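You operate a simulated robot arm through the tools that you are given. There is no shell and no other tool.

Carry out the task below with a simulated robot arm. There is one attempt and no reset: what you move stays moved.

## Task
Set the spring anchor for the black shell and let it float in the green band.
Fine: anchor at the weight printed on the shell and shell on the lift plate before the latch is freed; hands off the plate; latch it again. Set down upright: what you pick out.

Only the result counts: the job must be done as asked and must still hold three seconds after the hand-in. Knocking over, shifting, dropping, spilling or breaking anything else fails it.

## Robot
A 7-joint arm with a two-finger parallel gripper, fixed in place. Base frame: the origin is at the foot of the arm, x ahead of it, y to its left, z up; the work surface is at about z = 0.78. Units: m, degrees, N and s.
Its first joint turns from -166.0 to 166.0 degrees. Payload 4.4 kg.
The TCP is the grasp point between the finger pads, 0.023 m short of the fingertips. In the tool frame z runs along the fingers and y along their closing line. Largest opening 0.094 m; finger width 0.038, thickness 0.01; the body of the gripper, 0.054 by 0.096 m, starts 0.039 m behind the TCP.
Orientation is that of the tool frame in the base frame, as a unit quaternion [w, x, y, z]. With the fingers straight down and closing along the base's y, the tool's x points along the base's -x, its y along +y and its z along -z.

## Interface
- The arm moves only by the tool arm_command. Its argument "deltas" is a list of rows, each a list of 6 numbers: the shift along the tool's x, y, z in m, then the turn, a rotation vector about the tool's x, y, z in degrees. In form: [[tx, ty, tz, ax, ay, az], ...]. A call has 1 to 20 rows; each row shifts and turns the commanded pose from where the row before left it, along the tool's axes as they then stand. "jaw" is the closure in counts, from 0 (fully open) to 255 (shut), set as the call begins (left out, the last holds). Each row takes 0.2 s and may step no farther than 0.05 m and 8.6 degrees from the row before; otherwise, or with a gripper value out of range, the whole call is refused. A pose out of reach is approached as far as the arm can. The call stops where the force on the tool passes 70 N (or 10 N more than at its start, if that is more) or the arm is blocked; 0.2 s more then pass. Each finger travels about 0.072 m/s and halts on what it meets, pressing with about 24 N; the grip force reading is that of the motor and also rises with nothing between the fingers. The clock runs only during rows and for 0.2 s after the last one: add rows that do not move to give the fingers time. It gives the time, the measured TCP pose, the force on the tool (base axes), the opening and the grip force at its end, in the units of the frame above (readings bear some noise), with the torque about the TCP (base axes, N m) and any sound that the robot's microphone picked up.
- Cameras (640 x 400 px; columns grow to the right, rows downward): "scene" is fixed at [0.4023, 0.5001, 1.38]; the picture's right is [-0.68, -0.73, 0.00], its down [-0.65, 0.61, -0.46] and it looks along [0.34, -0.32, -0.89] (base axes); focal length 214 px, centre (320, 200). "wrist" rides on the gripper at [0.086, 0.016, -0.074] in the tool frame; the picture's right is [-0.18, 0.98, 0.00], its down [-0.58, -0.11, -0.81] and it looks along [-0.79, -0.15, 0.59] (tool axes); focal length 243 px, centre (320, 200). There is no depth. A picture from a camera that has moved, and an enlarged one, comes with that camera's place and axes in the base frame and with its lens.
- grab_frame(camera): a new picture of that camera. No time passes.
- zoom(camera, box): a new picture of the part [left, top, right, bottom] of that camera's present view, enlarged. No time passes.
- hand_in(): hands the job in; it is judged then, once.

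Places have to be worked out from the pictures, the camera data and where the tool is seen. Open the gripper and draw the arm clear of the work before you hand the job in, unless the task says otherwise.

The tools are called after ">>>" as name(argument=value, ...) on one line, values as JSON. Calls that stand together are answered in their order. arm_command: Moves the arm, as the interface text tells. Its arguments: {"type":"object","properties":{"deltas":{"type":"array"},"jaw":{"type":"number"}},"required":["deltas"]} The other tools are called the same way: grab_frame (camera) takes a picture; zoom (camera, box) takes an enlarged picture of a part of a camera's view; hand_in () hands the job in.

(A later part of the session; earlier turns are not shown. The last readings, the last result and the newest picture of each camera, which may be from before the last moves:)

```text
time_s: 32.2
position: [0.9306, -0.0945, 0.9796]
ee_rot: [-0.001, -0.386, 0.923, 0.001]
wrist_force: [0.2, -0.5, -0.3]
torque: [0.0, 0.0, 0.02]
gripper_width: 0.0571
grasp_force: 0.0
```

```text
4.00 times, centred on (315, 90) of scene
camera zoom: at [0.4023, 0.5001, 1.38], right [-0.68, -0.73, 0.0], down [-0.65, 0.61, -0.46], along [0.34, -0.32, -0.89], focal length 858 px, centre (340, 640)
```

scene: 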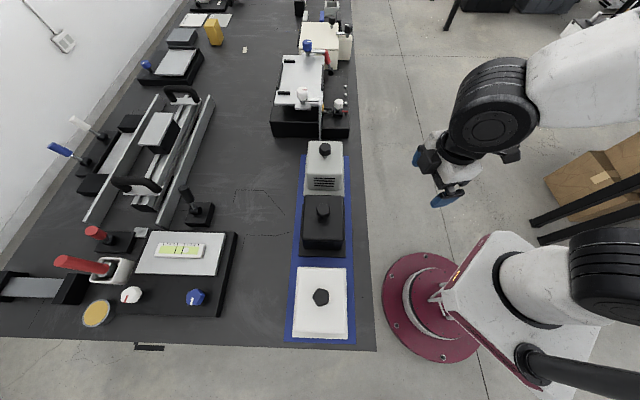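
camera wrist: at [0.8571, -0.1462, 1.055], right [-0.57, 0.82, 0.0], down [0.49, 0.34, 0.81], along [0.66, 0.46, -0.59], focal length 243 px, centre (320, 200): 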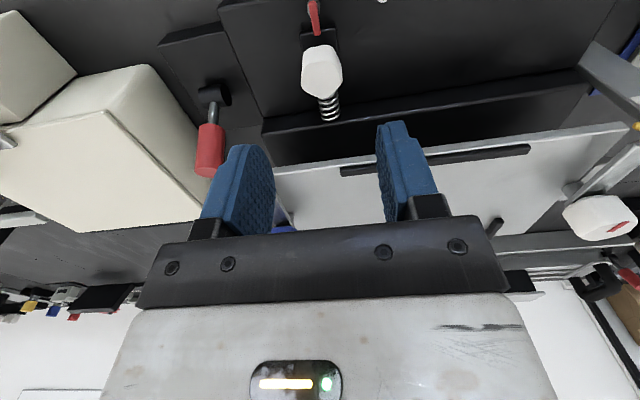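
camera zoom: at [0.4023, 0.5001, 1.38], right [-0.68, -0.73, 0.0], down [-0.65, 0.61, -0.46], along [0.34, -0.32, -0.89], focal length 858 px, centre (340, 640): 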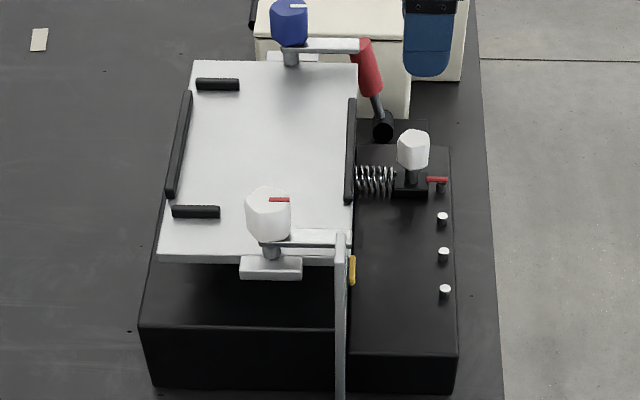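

The anchor pointer sits on the 1.5 peg. The plate nest centre is about (0.985, 0.044), near the reach limit, so I test reach there, empty and well above the plate, before fetching the shell.

>>> arm_command(deltas=[[0, 0, -0.04, 0, 0, 0], [0, 0, -0.04, 0, 0, 0], [0, 0, -0.04, 0, 0, 0], [-0.0342, 0.0148, 0, 0, 0, 0], [-0.0342, 0.0148, 0, 0, 0, 0], [-0.0342, 0.0148, 0, 0, 0, 0], [-0.0342, 0.0148, 0, 0, 0, 0], [0, 0, 0, 0, 0, 0]], jaw=0)

>>> arm_command(deltas=[[0, 0, 0.034, 0, 0, 0], [0, 0, 0.034, 0, 0, 0], [0, 0, 0, 0, 0, 0]])

>>> grab_frame(camera="wrist")

>>> zoom(camera="scene", box=[255, 20, 375, 140])

```text
time_s: 34.0
position: [0.9846, 0.0462, 1.1021]
ee_rot: [-0.001, -0.385, 0.923, 0.0]
wrist_force: [0.1, -0.3, 0.3]
torque: [-0.02, 0.03, -0.01]
gripper_width: 0.094
grasp_force: 0.0
```

```text
time_s: 34.8
position: [0.9847, 0.0437, 1.0306]
ee_rot: [0.0, -0.385, 0.923, 0.001]
wrist_force: [-0.8, -0.8, -0.3]
torque: [-0.01, 0.0, 0.0]
gripper_width: 0.0941
grasp_force: 0.1
```

```text
taken
camera wrist: at [0.9119, -0.0063, 1.1066], right [-0.57, 0.82, 0.0], down [0.49, 0.34, 0.81], along [0.66, 0.46, -0.59], focal length 243 px, centre (320, 200)
```

wrist: 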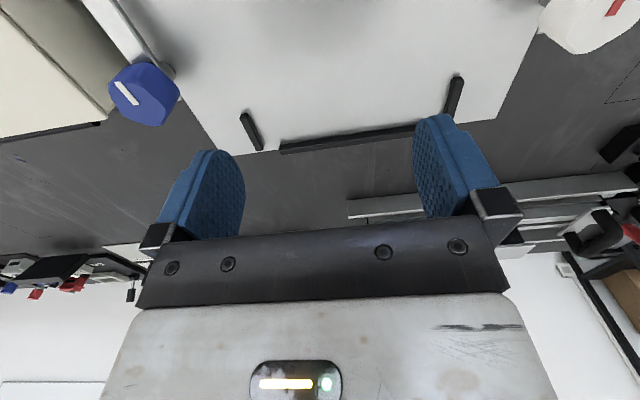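

```text
3.33 times, centred on (315, 80) of scene
camera zoom: at [0.4023, 0.5001, 1.38], right [-0.68, -0.73, 0.0], down [-0.65, 0.61, -0.46], along [0.34, -0.32, -0.89], focal length 715 px, centre (337, 600)
```

zoom: 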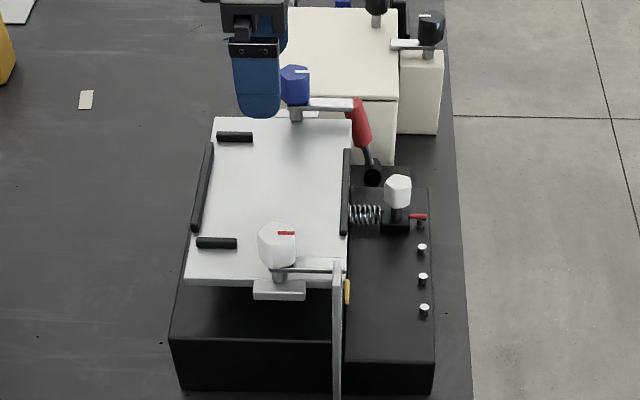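

Reach is fine. From calibrated wrist views I put the nest centre at about (0.971, 0.053), with fence tops at z≈0.919. Now I fly back to the black shell at a safe height to measure its knob.

>>> arm_command(deltas=[[0, 0, -0.025, 0, 0, 0], [0, 0, -0.025, 0, 0, 0], [0.01473, 0.04346, 0, 0, 0, 0], [0.01473, 0.04346, 0, 0, 0, 0], [0.01473, 0.04346, 0, 0, 0, 0], [0.01473, 0.04346, 0, 0, 0, 0], [0.01473, 0.04346, 0, 0, 0, 0], [0.01473, 0.04346, 0, 0, 0, 0], [0.01473, 0.04346, 0, 0, 0, 0], [0.01473, 0.04346, 0, 0, 0, 0], [0.01473, 0.04346, 0, 0, 0, 0], [0.01473, 0.04346, 0, 0, 0, 0], [0.01473, 0.04346, 0, 0, 0, 0], [0.01473, 0.04346, 0, 0, 0, 0], [0, 0, 0, 0, 0, 0]])

>>> grab_frame(camera="wrist")

>>> zoom(camera="wrist", box=[220, 30, 430, 180])

>>> zoom(camera="scene", box=[265, 40, 365, 140])

```text
time_s: 38.0
position: [0.4915, 0.2858, 1.0833]
ee_rot: [-0.001, -0.385, 0.923, 0.001]
wrist_force: [-0.9, 0.3, 0.1]
torque: [0.04, 0.01, -0.01]
gripper_width: 0.0938
grasp_force: 0.1
```

```text
taken
camera wrist: at [0.4187, 0.236, 1.1589], right [-0.57, 0.82, 0.0], down [0.49, 0.34, 0.81], along [0.66, 0.46, -0.59], focal length 243 px, centre (320, 200)
```

wrist: 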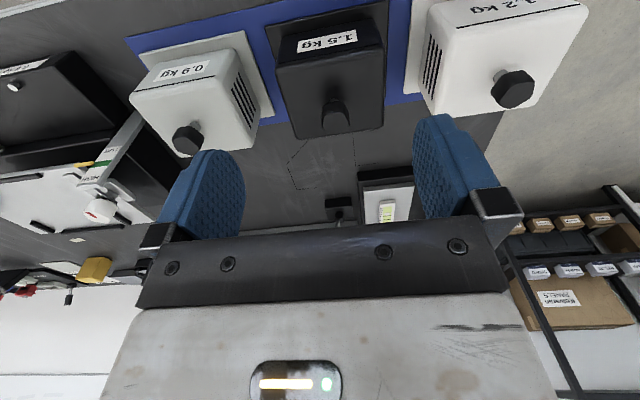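

```text
2.67 times, centred on (325, 105) of wrist
camera zoom: at [0.4187, 0.236, 1.1589], right [-0.57, 0.82, 0.0], down [0.49, 0.34, 0.81], along [0.66, 0.46, -0.59], focal length 647 px, centre (307, 453)
```

zoom: 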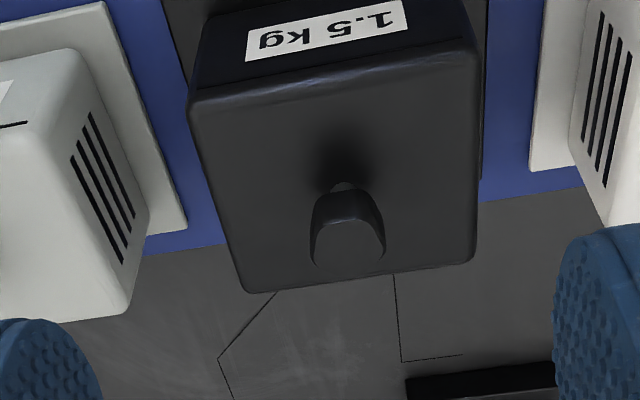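

```text
4.00 times, centred on (315, 90) of scene
camera zoom: at [0.4023, 0.5001, 1.38], right [-0.68, -0.73, 0.0], down [-0.65, 0.61, -0.46], along [0.34, -0.32, -0.89], focal length 858 px, centre (340, 640)
```

zoom: 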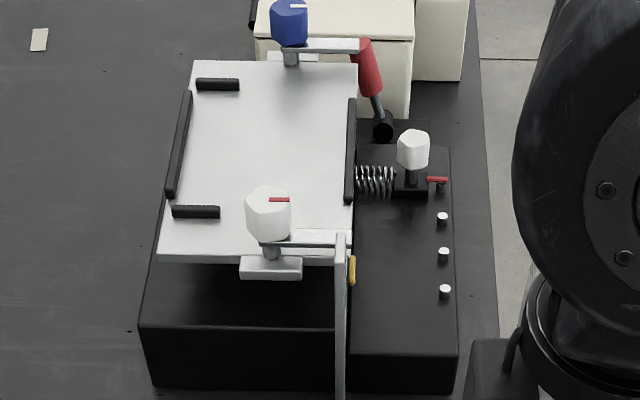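

The black shell's knob top is at about (0.551, 0.350, 0.92). I hover above it with the jaws open to fine-check the alignment.

>>> arm_command(deltas=[[-0.0438, 0.0015, 0, 0, 0, 0], [-0.0437, 0.0014, 0, 0, 0, 0], [0, 0, 0.0378, 0, 0, 0], [0, 0, 0.0378, 0, 0, 0], [0, 0, 0.0377, 0, 0, 0], [0, 0, 0, 0, 0, 0]], jaw=0)

>>> grab_frame(camera="wrist")

>>> zoom(camera="scene", box=[280, 130, 380, 260])

```text
time_s: 39.4
position: [0.552, 0.3516, 0.9719]
ee_rot: [0.0, -0.385, 0.923, 0.001]
wrist_force: [-0.4, 0.1, -0.3]
torque: [0.03, -0.01, 0.01]
gripper_width: 0.0938
grasp_force: 0.0
```

```text
taken
camera wrist: at [0.4782, 0.3009, 1.0472], right [-0.57, 0.82, 0.0], down [0.49, 0.34, 0.81], along [0.66, 0.46, -0.59], focal length 243 px, centre (320, 200)
```

wrist: 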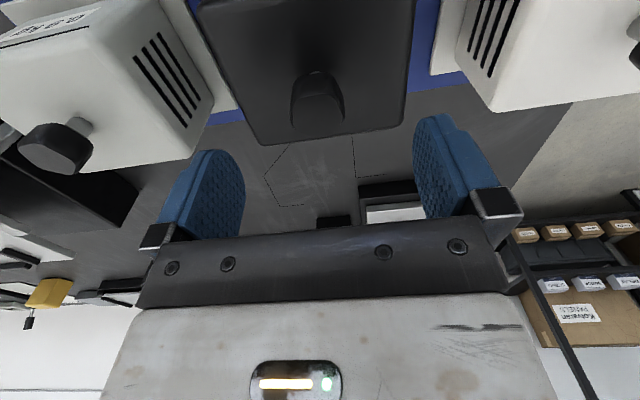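

```text
3.08 times, centred on (330, 195) of scene
camera zoom: at [0.4023, 0.5001, 1.38], right [-0.68, -0.73, 0.0], down [-0.65, 0.61, -0.46], along [0.34, -0.32, -0.89], focal length 660 px, centre (289, 215)
```

zoom: 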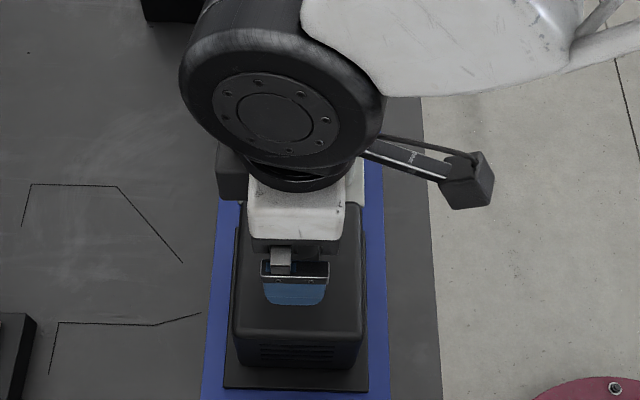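

Alignment looks good (knob centred between the pads). Shell top is ≈0.857, so I descend to z≈0.905, keeping the fingertips clear of the shell body.

>>> arm_command(deltas=[[0, 0, 0.0225, 0, 0, 0], [0, 0, 0.0225, 0, 0, 0], [0, 0, 0.022, 0, 0, 0], [0, 0, 0, 0, 0, 0]])

>>> grab_frame(camera="wrist")

>>> zoom(camera="scene", box=[290, 170, 360, 260])

```text
time_s: 40.5
position: [0.5513, 0.3519, 0.9086]
ee_rot: [0.001, -0.385, 0.923, 0.0]
wrist_force: [-3.0, -1.9, 10.2]
torque: [-0.51, -0.12, -0.11]
gripper_width: 0.0935
grasp_force: 0.0
stopped in row 4: the force on the tool passed its limit at 73 N (the readings are from after the stop); the commanded pose is now the measured one
```

```text
taken
camera wrist: at [0.4782, 0.3022, 0.9831], right [-0.57, 0.82, 0.0], down [0.48, 0.33, 0.81], along [0.66, 0.46, -0.59], focal length 243 px, centre (320, 200)
```

wrist: 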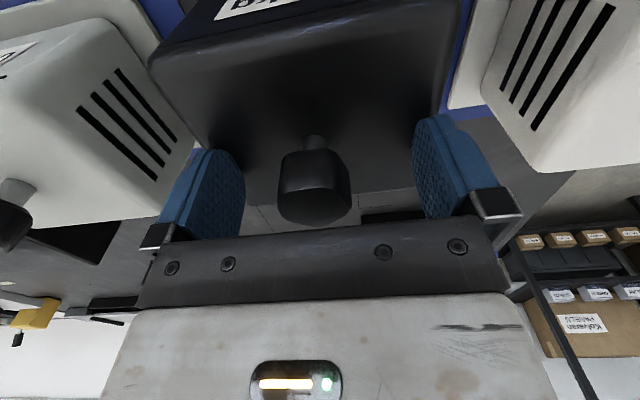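

```text
4.44 times, centred on (325, 215) of scene
camera zoom: at [0.4023, 0.5001, 1.38], right [-0.68, -0.73, 0.0], down [-0.65, 0.61, -0.46], along [0.34, -0.32, -0.89], focal length 953 px, centre (298, 133)
```

zoom: 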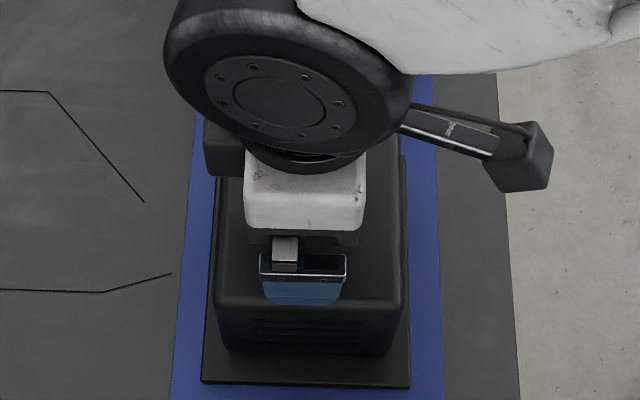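

The fingertips touched the shell top (so it is ≈0.884). I back up 6 mm and close on the knob.

>>> arm_command(deltas=[[0, 0, -0.006, 0, 0, 0], [0, 0, 0, 0, 0, 0]], jaw=0)

>>> arm_command(deltas=[[0, 0, 0, 0, 0, 0], [0, 0, 0, 0, 0, 0], [0, 0, 0, 0, 0, 0], [0, 0, 0, 0, 0, 0], [0, 0, 0, 0, 0, 0]], jaw=255)

>>> grab_frame(camera="wrist")

```text
time_s: 41.1
position: [0.5529, 0.3527, 0.9148]
ee_rot: [0.002, -0.385, 0.923, 0.002]
wrist_force: [0.4, -0.2, 0.0]
torque: [-0.03, 0.0, 0.03]
gripper_width: 0.0941
grasp_force: 0.0
```

```text
time_s: 42.3
position: [0.5519, 0.3524, 0.9158]
ee_rot: [0.001, -0.385, 0.923, 0.001]
wrist_force: [2.6, -2.1, 0.3]
torque: [-0.14, -0.16, 0.02]
gripper_width: 0.0337
grasp_force: 23.5
```

```text
taken
camera wrist: at [0.4781, 0.3021, 0.9892], right [-0.57, 0.82, 0.0], down [0.49, 0.33, 0.81], along [0.66, 0.46, -0.59], focal length 243 px, centre (320, 200)
```

wrist: 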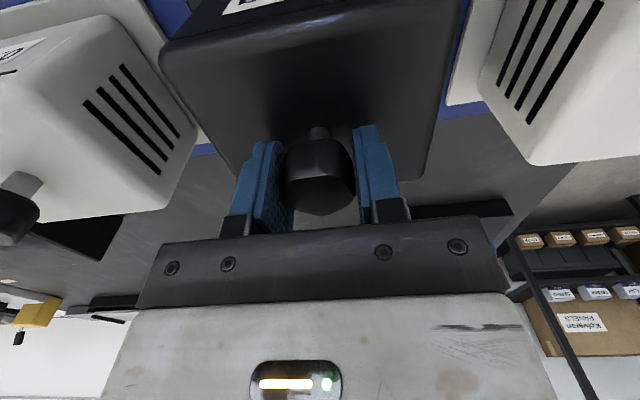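

The knob is gripped (opening 0.034). I lift slowly by 30 mm and check weight and tilt.

>>> arm_command(deltas=[[0, 0, -0.005, 0, 0, 0], [0, 0, -0.01, 0, 0, 0], [0, 0, -0.015, 0, 0, 0], [0, 0, 0, 0, 0, 0], [0, 0, 0, 0, 0, 0]])

>>> grab_frame(camera="scene")

>>> grab_frame(camera="wrist")

```text
time_s: 43.5
position: [0.5517, 0.353, 0.9445]
ee_rot: [0.001, -0.385, 0.923, 0.002]
wrist_force: [-0.2, 0.0, -15.1]
torque: [-0.03, -0.05, 0.03]
gripper_width: 0.0338
grasp_force: 24.0
```

```text
taken
```

scene: 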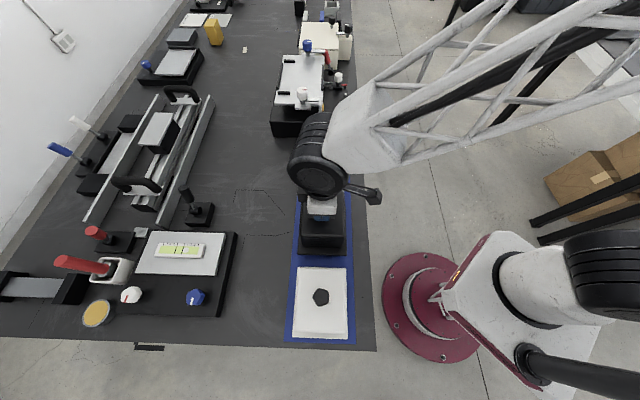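

```text
taken
camera wrist: at [0.4778, 0.3017, 1.0189], right [-0.57, 0.82, 0.0], down [0.49, 0.33, 0.81], along [0.66, 0.46, -0.59], focal length 243 px, centre (320, 200)
```

wrist: 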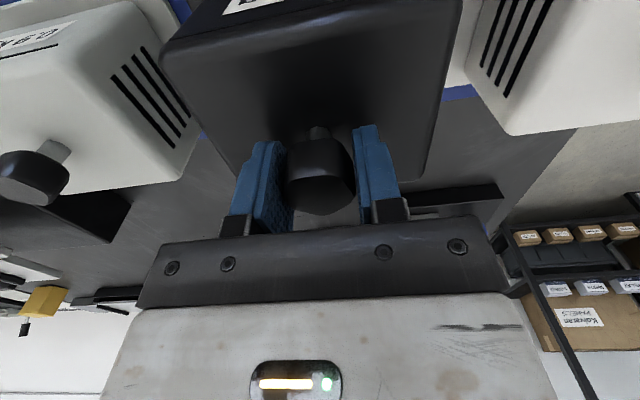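

The reading is −15 N, consistent with 1.5 kg, and the shell hangs level. I raise it high enough to clear the shells, latch knob and gauge.

>>> arm_command(deltas=[[0, 0, -0.028, 0, 0, 0], [0, 0, -0.028, 0, 0, 0], [0, 0, -0.028, 0, 0, 0], [0, 0, -0.028, 0, 0, 0], [0, 0, -0.028, 0, 0, 0], [0, 0, -0.028, 0, 0, 0], [0, 0, -0.028, 0, 0, 0], [0, 0, -0.028, 0, 0, 0], [0, 0, 0, 0, 0, 0]])

>>> arm_command(deltas=[[-0.00412, -0.02544, 0, 0, 0, 0], [-0.00412, -0.02544, 0, 0, 0, 0], [-0.00412, -0.02544, 0, 0, 0, 0], [-0.00412, -0.02544, 0, 0, 0, 0], [-0.00412, -0.02544, 0, 0, 0, 0], [-0.00412, -0.02544, 0, 0, 0, 0], [-0.00412, -0.02544, 0, 0, 0, 0], [-0.00412, -0.02544, 0, 0, 0, 0], [-0.00412, -0.02544, 0, 0, 0, 0], [-0.00412, -0.02544, 0, 0, 0, 0], [-0.00412, -0.02544, 0, 0, 0, 0], [-0.00412, -0.02544, 0, 0, 0, 0], [-0.00412, -0.02544, 0, 0, 0, 0], [-0.00412, -0.02544, 0, 0, 0, 0], [-0.00412, -0.02544, 0, 0, 0, 0], [-0.00412, -0.02544, 0, 0, 0, 0], [-0.00412, -0.02544, 0, 0, 0, 0], [-0.00412, -0.02544, 0, 0, 0, 0], [-0.00412, -0.02544, 0, 0, 0, 0], [-0.00412, -0.02544, 0, 0, 0, 0]])

>>> zoom(camera="scene", box=[255, 20, 375, 140])

>>> grab_frame(camera="wrist")

```text
time_s: 45.5
position: [0.5508, 0.3501, 1.169]
ee_rot: [0.0, -0.385, 0.923, 0.001]
wrist_force: [-1.4, 0.1, -15.0]
torque: [0.0, -0.05, -0.03]
gripper_width: 0.0341
grasp_force: 23.6
```

```text
time_s: 49.7
position: [0.9706, 0.0502, 1.1682]
ee_rot: [0.001, -0.385, 0.923, 0.001]
wrist_force: [0.5, 0.2, -15.0]
torque: [0.05, 0.01, -0.01]
gripper_width: 0.0337
grasp_force: 24.5
```

```text
3.33 times, centred on (315, 80) of scene
camera zoom: at [0.4023, 0.5001, 1.38], right [-0.68, -0.73, 0.0], down [-0.65, 0.61, -0.46], along [0.34, -0.32, -0.89], focal length 715 px, centre (337, 600)
```

zoom: 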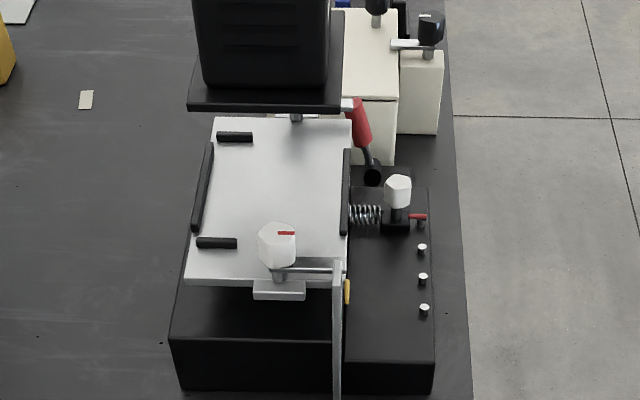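

```text
taken
camera wrist: at [0.8964, 0.0005, 1.2421], right [-0.57, 0.82, 0.0], down [0.49, 0.33, 0.81], along [0.66, 0.46, -0.59], focal length 243 px, centre (320, 200)
```

wrist: 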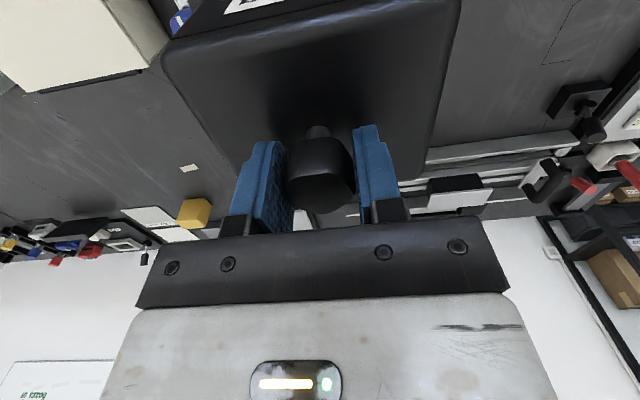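

The shell is above the nest. I nudge 4 mm away from the robot, lower to just above the fences (shell bottom ≈0.936) and compare the edges.

>>> arm_command(deltas=[[-0.004, 0.001, 0, 0, 0, 0], [0, 0, 0.024, 0, 0, 0], [0, 0, 0.024, 0, 0, 0], [0, 0, 0.024, 0, 0, 0], [0, 0, 0.024, 0, 0, 0], [0, 0, 0, 0, 0, 0]])

>>> zoom(camera="scene", box=[265, 40, 345, 110])

>>> grab_frame(camera="wrist")

```text
time_s: 51.1
position: [0.9725, 0.0569, 1.0731]
ee_rot: [0.001, -0.385, 0.923, 0.002]
wrist_force: [0.1, 0.3, -14.9]
torque: [-0.01, -0.05, 0.01]
gripper_width: 0.0336
grasp_force: 23.8
```

```text
5.71 times, centred on (305, 75) of scene
camera zoom: at [0.4023, 0.5001, 1.38], right [-0.68, -0.73, 0.0], down [-0.65, 0.61, -0.46], along [0.34, -0.32, -0.89], focal length 1226 px, centre (406, 914)
```

zoom: 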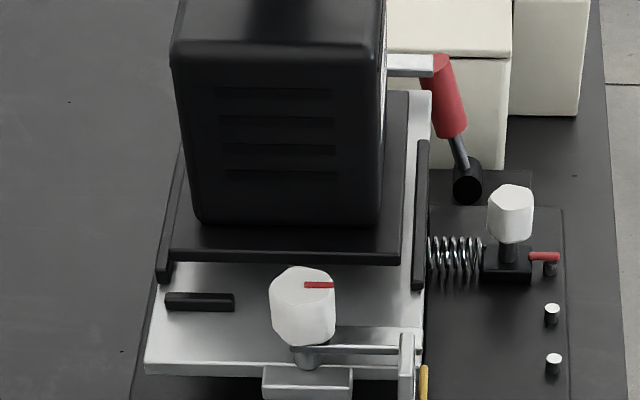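

```text
taken
camera wrist: at [0.8991, 0.0061, 1.1465], right [-0.57, 0.82, 0.0], down [0.49, 0.33, 0.81], along [0.66, 0.46, -0.59], focal length 243 px, centre (320, 200)
```

wrist: 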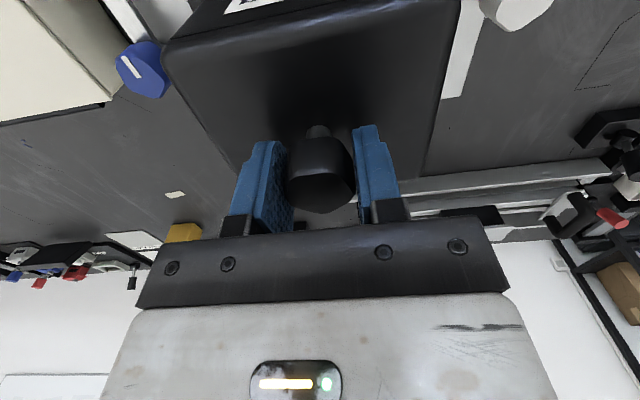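

In the cross direction the flange is centred between the long fences (≈5 mm each side). I shift 2 mm along the length and lower to a few mm above the fence tops for a last check.

>>> arm_command(deltas=[[0, -0.002, 0, 0, 0, 0], [0, 0, 0.007, 0, 0, 0], [0, 0, 0.006, 0, 0, 0], [0, 0, 0, 0, 0, 0]])

>>> zoom(camera="scene", box=[275, 50, 335, 95])

>>> zoom(camera="wrist", box=[90, 0, 250, 110])

>>> zoom(camera="wrist", box=[390, 0, 560, 110])

```text
time_s: 52.1
position: [0.9739, 0.0559, 1.0602]
ee_rot: [0.001, -0.385, 0.923, 0.001]
wrist_force: [-0.4, 0.3, -14.8]
torque: [0.09, 0.0, 0.03]
gripper_width: 0.0338
grasp_force: 24.0
```

```text
8.89 times, centred on (305, 72) of scene
camera zoom: at [0.4023, 0.5001, 1.38], right [-0.68, -0.73, 0.0], down [-0.65, 0.61, -0.46], along [0.34, -0.32, -0.89], focal length 1906 px, centre (453, 1333)
```

zoom: 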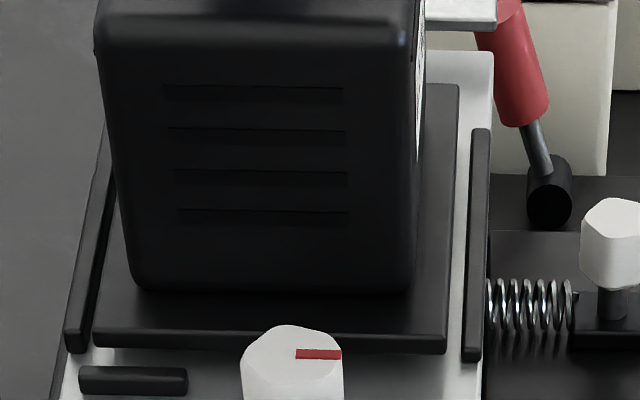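

```text
3.64 times, centred on (170, 55) of wrist
camera zoom: at [0.9004, 0.0046, 1.1336], right [-0.57, 0.82, 0.0], down [0.49, 0.33, 0.81], along [0.66, 0.46, -0.59], focal length 882 px, centre (866, 727)
```

zoom: 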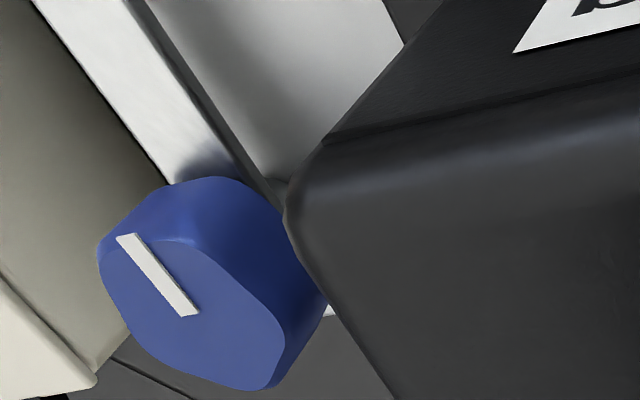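

```text
3.64 times, centred on (475, 55) of wrist
camera zoom: at [0.9004, 0.0046, 1.1336], right [-0.57, 0.82, 0.0], down [0.49, 0.33, 0.81], along [0.66, 0.46, -0.59], focal length 882 px, centre (-244, 727)
```

zoom: 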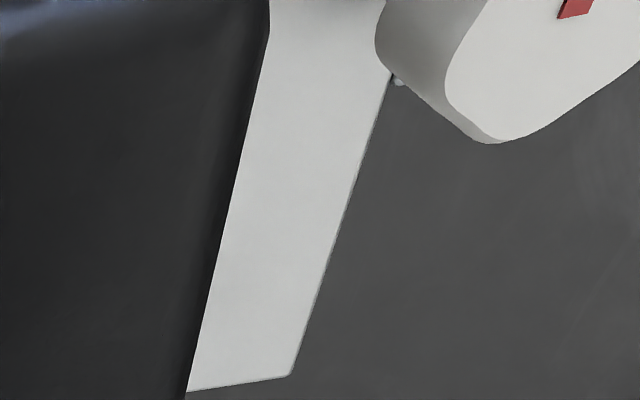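

The two cameras disagree by a few mm along the length; the calibrated wrist view says it's centred. I lower in 2 mm steps watching the force for any early contact with the fences.

>>> arm_command(deltas=[[0, 0, 0.002, 0, 0, 0], [0, 0, 0.002, 0, 0, 0], [0, 0, 0, 0, 0, 0]])

>>> zoom(camera="scene", box=[275, 65, 335, 100])

```text
time_s: 52.9
position: [0.9732, 0.0553, 1.0546]
ee_rot: [0.0, -0.385, 0.923, 0.002]
wrist_force: [-0.1, 0.4, -14.5]
torque: [0.08, -0.02, 0.04]
gripper_width: 0.0337
grasp_force: 24.2
```

```text
10.67 times, centred on (305, 82) of scene
camera zoom: at [0.4023, 0.5001, 1.38], right [-0.68, -0.73, 0.0], down [-0.65, 0.61, -0.46], along [0.34, -0.32, -0.89], focal length 2288 px, centre (480, 1453)
```

zoom: 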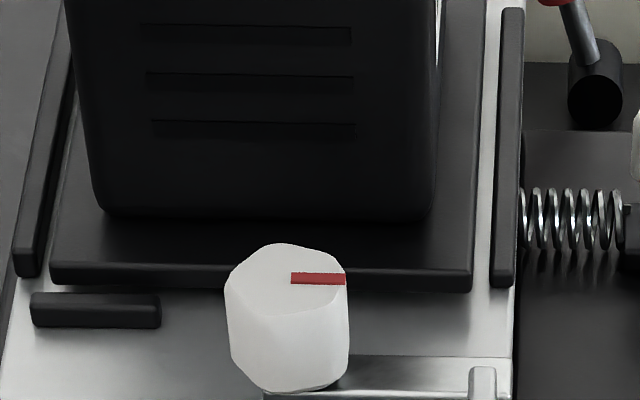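

No contact so far. The scene view suggests shifting about 2 mm further along the length and 1 mm toward the robot. I do that, then continue lowering in small steps.

>>> arm_command(deltas=[[0.001, -0.002, 0, 0, 0, 0], [0, 0, 0, 0, 0, 0], [0, 0, 0.002, 0, 0, 0], [0, 0, 0.002, 0, 0, 0], [0, 0, 0, 0, 0, 0]])

>>> zoom(camera="scene", box=[275, 65, 335, 100])

```text
time_s: 54.1
position: [0.9741, 0.0513, 1.0498]
ee_rot: [0.0, -0.385, 0.923, 0.001]
wrist_force: [0.6, 1.4, -14.8]
torque: [0.04, -0.05, 0.04]
gripper_width: 0.0337
grasp_force: 23.8
```

```text
10.67 times, centred on (305, 82) of scene
camera zoom: at [0.4023, 0.5001, 1.38], right [-0.68, -0.73, 0.0], down [-0.65, 0.61, -0.46], along [0.34, -0.32, -0.89], focal length 2288 px, centre (480, 1453)
```

zoom: 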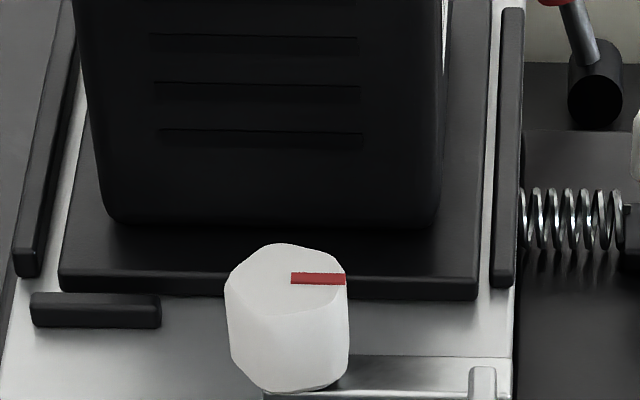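

The flange now sits inside the fences with no contact (force still −14.8 N). I recentre slightly sideways and continue down in 1.5 mm steps until the plate takes the weight.

>>> arm_command(deltas=[[-0.0008, 0, 0, 0, 0, 0], [0, 0, 0.0015, 0, 0, 0], [0, 0, 0.0015, 0, 0, 0], [0, 0, 0, 0, 0, 0]])

```text
time_s: 55.1
position: [0.9736, 0.0534, 1.0501]
ee_rot: [0.001, -0.385, 0.923, 0.0]
wrist_force: [3.0, 1.8, -0.8]
torque: [-0.54, 0.06, 0.06]
gripper_width: 0.0341
grasp_force: 23.1
```

The weight has transferred (−0.8 N) at z≈1.048. I check the picture to make sure it's on the plate and not perched on a fence.

>>> zoom(camera="scene", box=[275, 65, 335, 100])

>>> zoom(camera="scene", box=[270, 75, 300, 95])

>>> zoom(camera="scene", box=[310, 60, 330, 95])

>>> grab_frame(camera="wrist")

```text
10.67 times, centred on (305, 82) of scene
camera zoom: at [0.4023, 0.5001, 1.38], right [-0.68, -0.73, 0.0], down [-0.65, 0.61, -0.46], along [0.34, -0.32, -0.89], focal length 2288 px, centre (480, 1453)
```

zoom: 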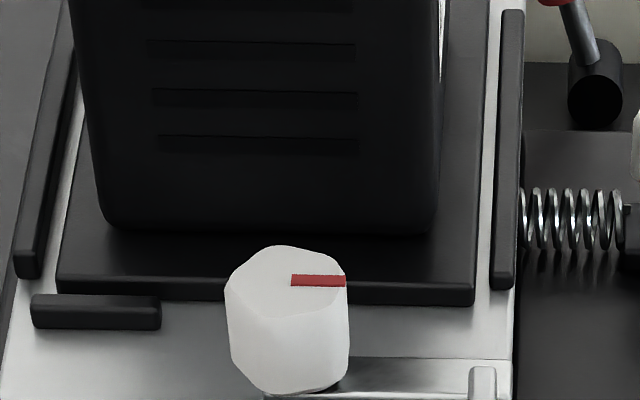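

```text
16.00 times, centred on (285, 85) of scene
camera zoom: at [0.4023, 0.5001, 1.38], right [-0.68, -0.73, 0.0], down [-0.65, 0.61, -0.46], along [0.34, -0.32, -0.89], focal length 3432 px, centre (880, 2040)
```

zoom: 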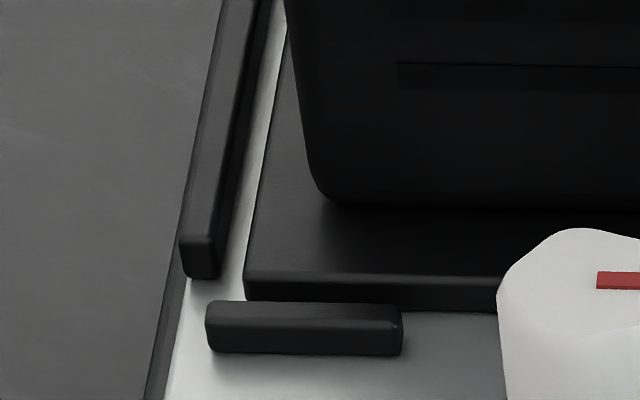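

```text
11.43 times, centred on (320, 78) of scene
camera zoom: at [0.4023, 0.5001, 1.38], right [-0.68, -0.73, 0.0], down [-0.65, 0.61, -0.46], along [0.34, -0.32, -0.89], focal length 2451 px, centre (320, 1600)
```

zoom: 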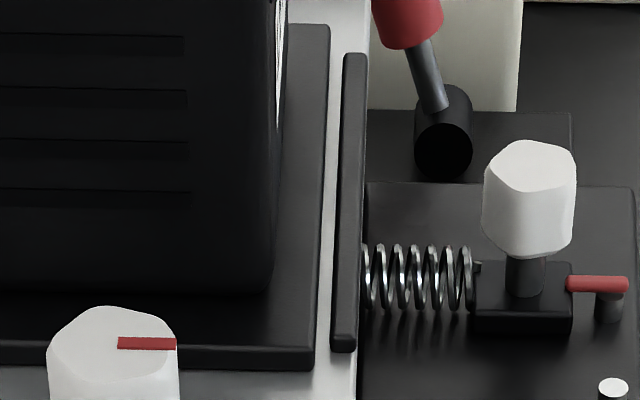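

```text
taken
camera wrist: at [0.9007, 0.0028, 1.1235], right [-0.57, 0.82, 0.0], down [0.48, 0.33, 0.81], along [0.67, 0.46, -0.59], focal length 243 px, centre (320, 200)
```

wrist: 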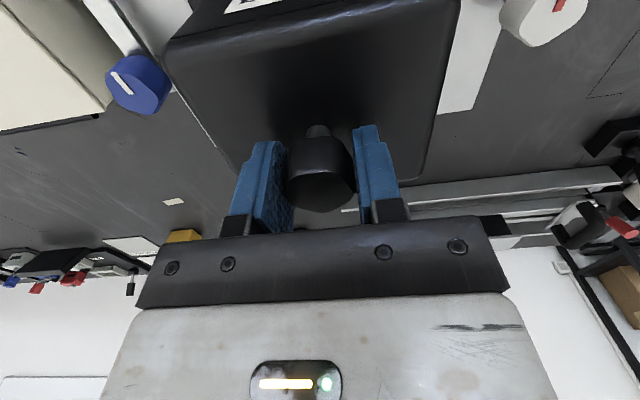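

The flange lies inside all four fences with visible plate on each side, so it is seated on the plate. I release the knob and rise clear.

>>> arm_command(deltas=[[0, 0, 0, 0, 0, 0], [0, 0, 0, 0, 0, 0], [0, 0, 0, 0, 0, 0], [0, 0, 0, 0, 0, 0], [0, 0, -0.02, 0, 0, 0], [0, 0, -0.04, 0, 0, 0], [0, 0, -0.04, 0, 0, 0], [0, 0, -0.04, 0, 0, 0]], jaw=60)

>>> zoom(camera="scene", box=[265, 30, 355, 120])

>>> grab_frame(camera="wrist")

```text
time_s: 56.9
position: [0.9738, 0.0527, 1.1882]
ee_rot: [0.001, -0.385, 0.923, 0.001]
wrist_force: [-0.3, 0.7, -0.7]
torque: [0.04, 0.02, 0.02]
gripper_width: 0.0718
grasp_force: 0.0
```

```text
4.44 times, centred on (310, 75) of scene
camera zoom: at [0.4023, 0.5001, 1.38], right [-0.68, -0.73, 0.0], down [-0.65, 0.61, -0.46], along [0.34, -0.32, -0.89], focal length 953 px, centre (364, 756)
```

zoom: 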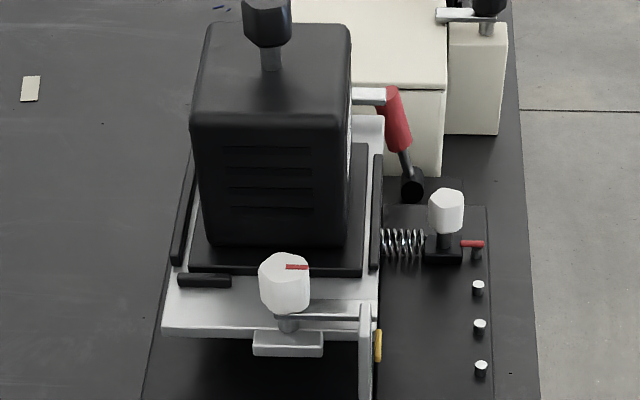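

```text
taken
camera wrist: at [0.9006, 0.0024, 1.2616], right [-0.57, 0.82, 0.0], down [0.49, 0.33, 0.81], along [0.66, 0.46, -0.59], focal length 243 px, centre (320, 200)
```

wrist: 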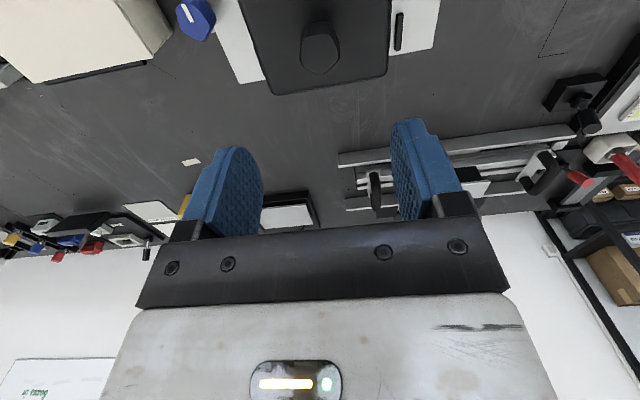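

The shell stands upright on the plate. The white and blue turn-arms ride on the plate itself and, if turned inward, would cover the shell's flange. They look like flange clamps, so the latch is most likely the red lever on the tile attached to the station. I fly over to inspect it with the tool square to the base.

>>> arm_command(deltas=[[0, 0, 0, 0, 0, 7.53], [0, 0, 0, 0, 0, 7.53], [0, 0, 0, 0, 0, 7.53], [0, 0, 0, 0, 0, 7.53], [0, 0, 0, 0, 0, 7.53], [0, 0, 0, 0, 0, 7.53], [-0.0052, -0.0385, 0, 0, 0, 0], [-0.0052, -0.0385, 0, 0, 0, 0], [-0.0052, -0.0385, 0, 0, 0, 0], [-0.0052, -0.0385, 0, 0, 0, 0], [-0.0052, -0.0385, 0, 0, 0, 0], [0, 0, 0.044, 0, 0, 0], [0, 0, 0.044, 0, 0, 0], [0, 0, 0, 0, 0, 0]])

>>> grab_frame(camera="wrist")

>>> zoom(camera="wrist", box=[230, 0, 430, 160])

```text
time_s: 59.9
position: [1.0004, -0.1377, 1.1022]
ee_rot: [0.001, -0.001, 1.0, 0.002]
wrist_force: [-0.2, 0.3, 0.9]
torque: [0.01, 0.02, -0.01]
gripper_width: 0.0719
grasp_force: 0.1
```

```text
taken
camera wrist: at [0.9122, -0.1221, 1.1759], right [0.18, 0.98, 0.0], down [0.58, -0.11, 0.81], along [0.79, -0.15, -0.59], focal length 243 px, centre (320, 200)
```

wrist: 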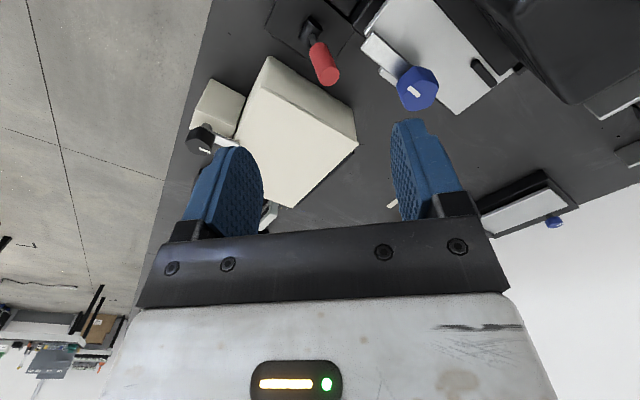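

```text
2.50 times, centred on (330, 80) of wrist
camera zoom: at [0.9122, -0.1221, 1.1759], right [0.18, 0.98, 0.0], down [0.58, -0.11, 0.81], along [0.79, -0.15, -0.59], focal length 606 px, centre (295, 500)
```

zoom: 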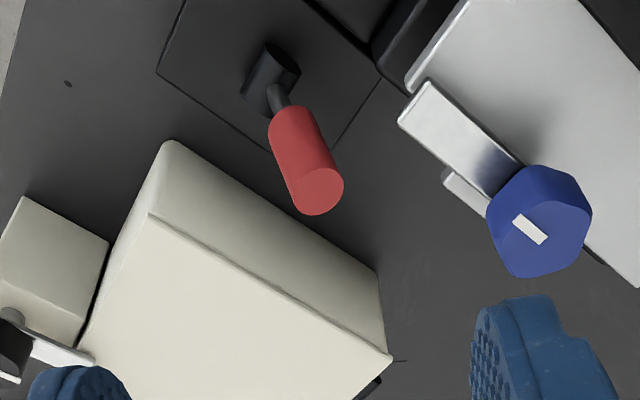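

Lever tip is at (1.049, −0.136, 0.903), its pivot at (1.029, −0.157, 0.821), axis along the station. It leans ~19° toward the plate and would swing toward the robot. I come in from the robot side, tilted 40°, jaws straddling it along the station direction. First: yaw, move back, tilt.

>>> arm_command(deltas=[[0, 0, 0, 0, 0, -7.53], [0, 0, 0, 0, 0, -7.53], [0, 0, 0, 0, 0, -7.53], [0, 0, 0, 0, 0, -7.53], [0, 0, 0, 0, 0, -7.53], [0, 0, 0, 0, 0, -7.53], [0.0265, -0.0112, 0.0277, 0, 0, 0], [0.0265, -0.0112, 0.0277, 0, 0, 0], [0.0265, -0.0112, 0.0277, 0, 0, 0], [0, 0, 0, 0, -8, 0], [0, 0, 0, 0, -8, 0], [0, 0, 0, 0, -8, 0], [0, 0, 0, 0, -8, 0], [0, 0, 0, 0, -8, 0], [0, 0, 0, 0, 0, 0]], jaw=125)

>>> grab_frame(camera="wrist")

>>> zoom(camera="scene", box=[265, 20, 385, 120])

```text
time_s: 63.1
position: [0.9675, -0.2194, 1.0163]
ee_rot: [0.318, -0.36, 0.867, 0.132]
wrist_force: [-0.6, -0.4, 0.4]
torque: [0.02, 0.0, 0.0]
gripper_width: 0.0481
grasp_force: 0.1
```

```text
taken
camera wrist: at [0.8756, -0.2888, 1.0171], right [-0.6, 0.79, 0.12], down [0.02, -0.13, 0.99], along [0.8, 0.6, 0.06], focal length 243 px, centre (320, 200)
```

wrist: 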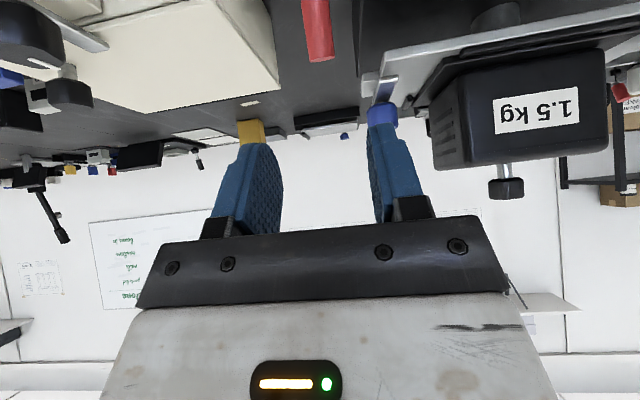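

```text
4.00 times, centred on (325, 70) of scene
camera zoom: at [0.4023, 0.5001, 1.38], right [-0.68, -0.73, 0.0], down [-0.65, 0.61, -0.46], along [0.34, -0.32, -0.89], focal length 858 px, centre (300, 720)
```

zoom: 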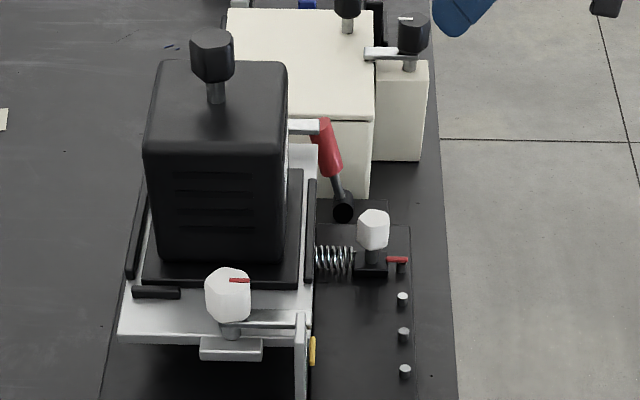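

The lever is centred between the fingers along the approach line. I advance 0.12 m along the tool axis and check before the final bit.

>>> arm_command(deltas=[[0, 0, 0.03, 0, 0, 0], [0, 0, 0.03, 0, 0, 0], [0, 0, 0.03, 0, 0, 0], [0, 0, 0.03, 0, 0, 0], [0, 0, 0, 0, 0, 0]])

>>> grab_frame(camera="wrist")

>>> zoom(camera="scene", box=[285, 20, 365, 100])

```text
time_s: 64.3
position: [1.0221, -0.1642, 0.9244]
ee_rot: [0.317, -0.362, 0.866, 0.133]
wrist_force: [-0.9, 0.7, 0.2]
torque: [-0.02, 0.01, -0.05]
gripper_width: 0.048
grasp_force: 0.1
```

```text
taken
camera wrist: at [0.9295, -0.2337, 0.9251], right [-0.6, 0.79, 0.12], down [0.02, -0.13, 0.99], along [0.8, 0.6, 0.06], focal length 243 px, centre (320, 200)
```

wrist: 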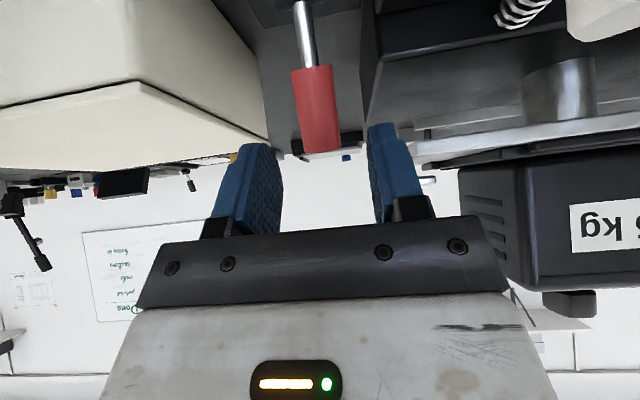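

```text
5.00 times, centred on (325, 60) of scene
camera zoom: at [0.4023, 0.5001, 1.38], right [-0.68, -0.73, 0.0], down [-0.65, 0.61, -0.46], along [0.34, -0.32, -0.89], focal length 1072 px, centre (295, 900)
```

zoom: 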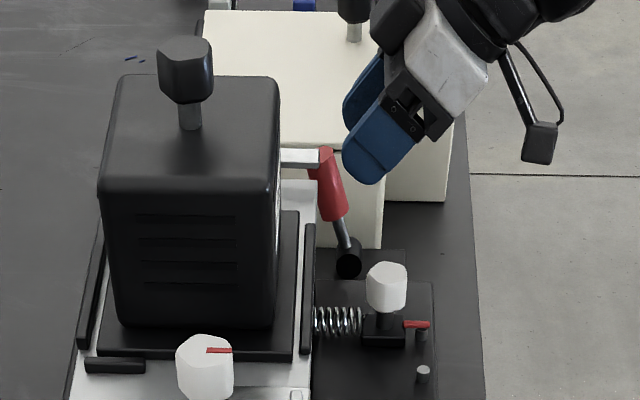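

The approach is well aligned. I go the last 45 mm so that the handle sits between the pads.

>>> arm_command(deltas=[[0, 0, 0.023, 0, 0, 0], [0, 0, 0.022, 0, 0, 0], [0, 0, 0, 0, 0, 0]])

>>> grab_frame(camera="wrist")

>>> zoom(camera="scene", box=[285, 20, 365, 100])

```text
time_s: 65.1
position: [1.0435, -0.1437, 0.8898]
ee_rot: [0.318, -0.361, 0.867, 0.133]
wrist_force: [-0.3, 0.0, 0.0]
torque: [-0.02, -0.03, 0.01]
gripper_width: 0.0478
grasp_force: 0.0
```

```text
taken
camera wrist: at [0.9507, -0.2131, 0.8908], right [-0.6, 0.79, 0.12], down [0.02, -0.13, 0.99], along [0.8, 0.6, 0.06], focal length 243 px, centre (320, 200)
```

wrist: 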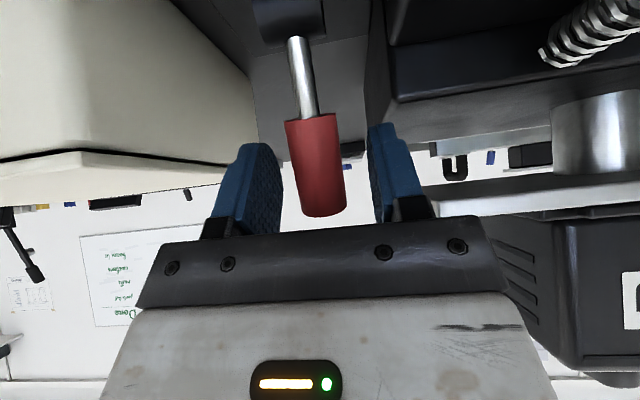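

```text
5.00 times, centred on (325, 60) of scene
camera zoom: at [0.4023, 0.5001, 1.38], right [-0.68, -0.73, 0.0], down [-0.65, 0.61, -0.46], along [0.34, -0.32, -0.89], focal length 1072 px, centre (295, 900)
```

zoom: 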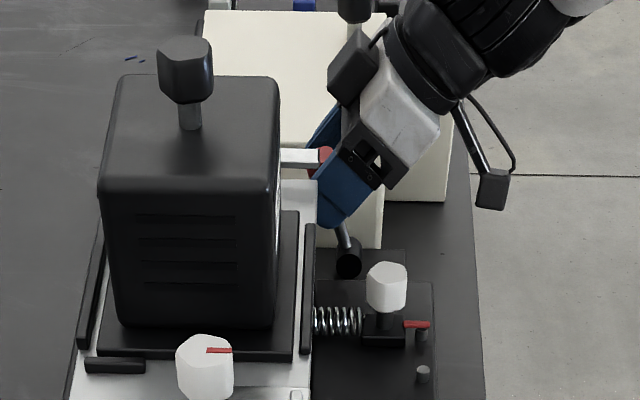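

The red handle is exactly at the grasp point. I close the jaws on it.

>>> arm_command(deltas=[[0, 0, 0, 0, 0, 0], [0, 0, 0, 0, 0, 0], [0, 0, 0, 0, 0, 0], [0, 0, 0, 0, 0, 0]], jaw=255)

>>> grab_frame(camera="wrist")

```text
time_s: 66.1
position: [1.0441, -0.145, 0.89]
ee_rot: [0.317, -0.361, 0.867, 0.132]
wrist_force: [19.7, -13.0, -5.2]
torque: [0.76, 0.16, -0.37]
gripper_width: 0.0235
grasp_force: 44.9
```

```text
taken
camera wrist: at [0.9509, -0.2138, 0.8911], right [-0.6, 0.79, 0.12], down [0.02, -0.13, 0.99], along [0.8, 0.6, 0.06], focal length 243 px, centre (320, 200)
```

wrist: 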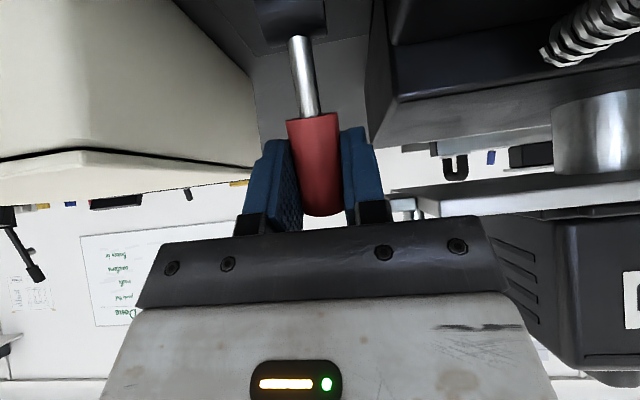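

The handle is gripped (0.0235). I relax a small side load and start swinging the lever toward the robot along its arc, first just ~8°.

>>> arm_command(deltas=[[0, -0.0008, 0, 0, 0, 0], [0.00284, 0, -0.00409, 0, 0, 0], [0.00317, 0, -0.00384, 0, 0, 0], [0, 0, 0, 0, 0, 0]])

>>> grab_frame(camera="wrist")

```text
time_s: 67.1
position: [1.0367, -0.1499, 0.8935]
ee_rot: [0.317, -0.362, 0.867, 0.133]
wrist_force: [20.2, 7.1, -0.1]
torque: [1.49, -0.39, -0.27]
gripper_width: 0.0235
grasp_force: 44.6
```

```text
taken
camera wrist: at [0.9446, -0.2204, 0.894], right [-0.6, 0.79, 0.12], down [0.02, -0.13, 0.99], along [0.8, 0.6, 0.06], focal length 243 px, centre (320, 200)
```

wrist: 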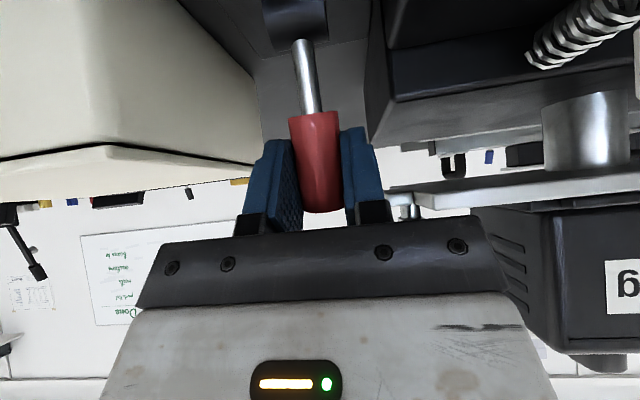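

The lever follows with ~19 N resistance. I continue the arc a few more steps.

>>> arm_command(deltas=[[0.00344, 0, -0.00368, 0, 0, 0], [0.00364, 0, -0.00345, 0, 0, 0], [0.00381, 0, -0.00307, 0, 0, 0], [0, 0, 0, 0, 0, 0]])

>>> grab_frame(camera="wrist")

>>> zoom(camera="scene", box=[265, 20, 365, 120])

```text
time_s: 68.1
position: [1.0266, -0.1603, 0.8935]
ee_rot: [0.317, -0.361, 0.867, 0.132]
wrist_force: [-5.0, 28.6, 10.8]
torque: [0.4, -1.34, 0.29]
gripper_width: 0.0233
grasp_force: 44.9
```

```text
taken
camera wrist: at [0.934, -0.231, 0.8946], right [-0.6, 0.79, 0.12], down [0.02, -0.13, 0.99], along [0.8, 0.6, 0.06], focal length 243 px, centre (320, 200)
```

wrist: 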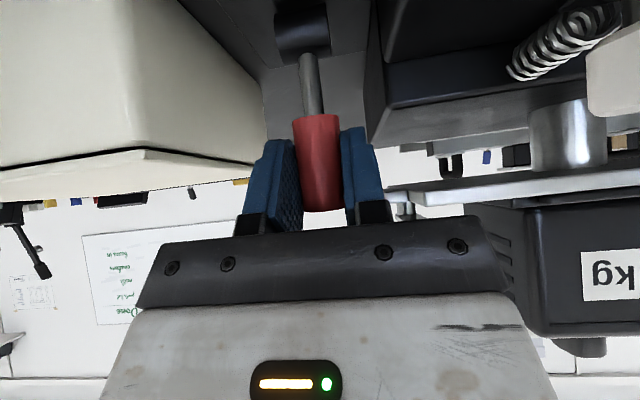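

```text
4.00 times, centred on (315, 70) of scene
camera zoom: at [0.4023, 0.5001, 1.38], right [-0.68, -0.73, 0.0], down [-0.65, 0.61, -0.46], along [0.34, -0.32, -0.89], focal length 858 px, centre (340, 720)
```

zoom: 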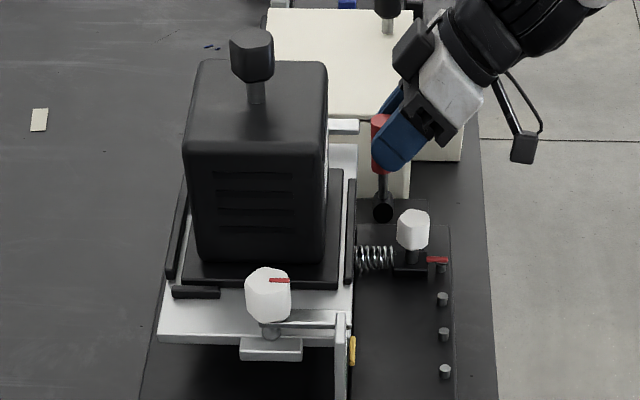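

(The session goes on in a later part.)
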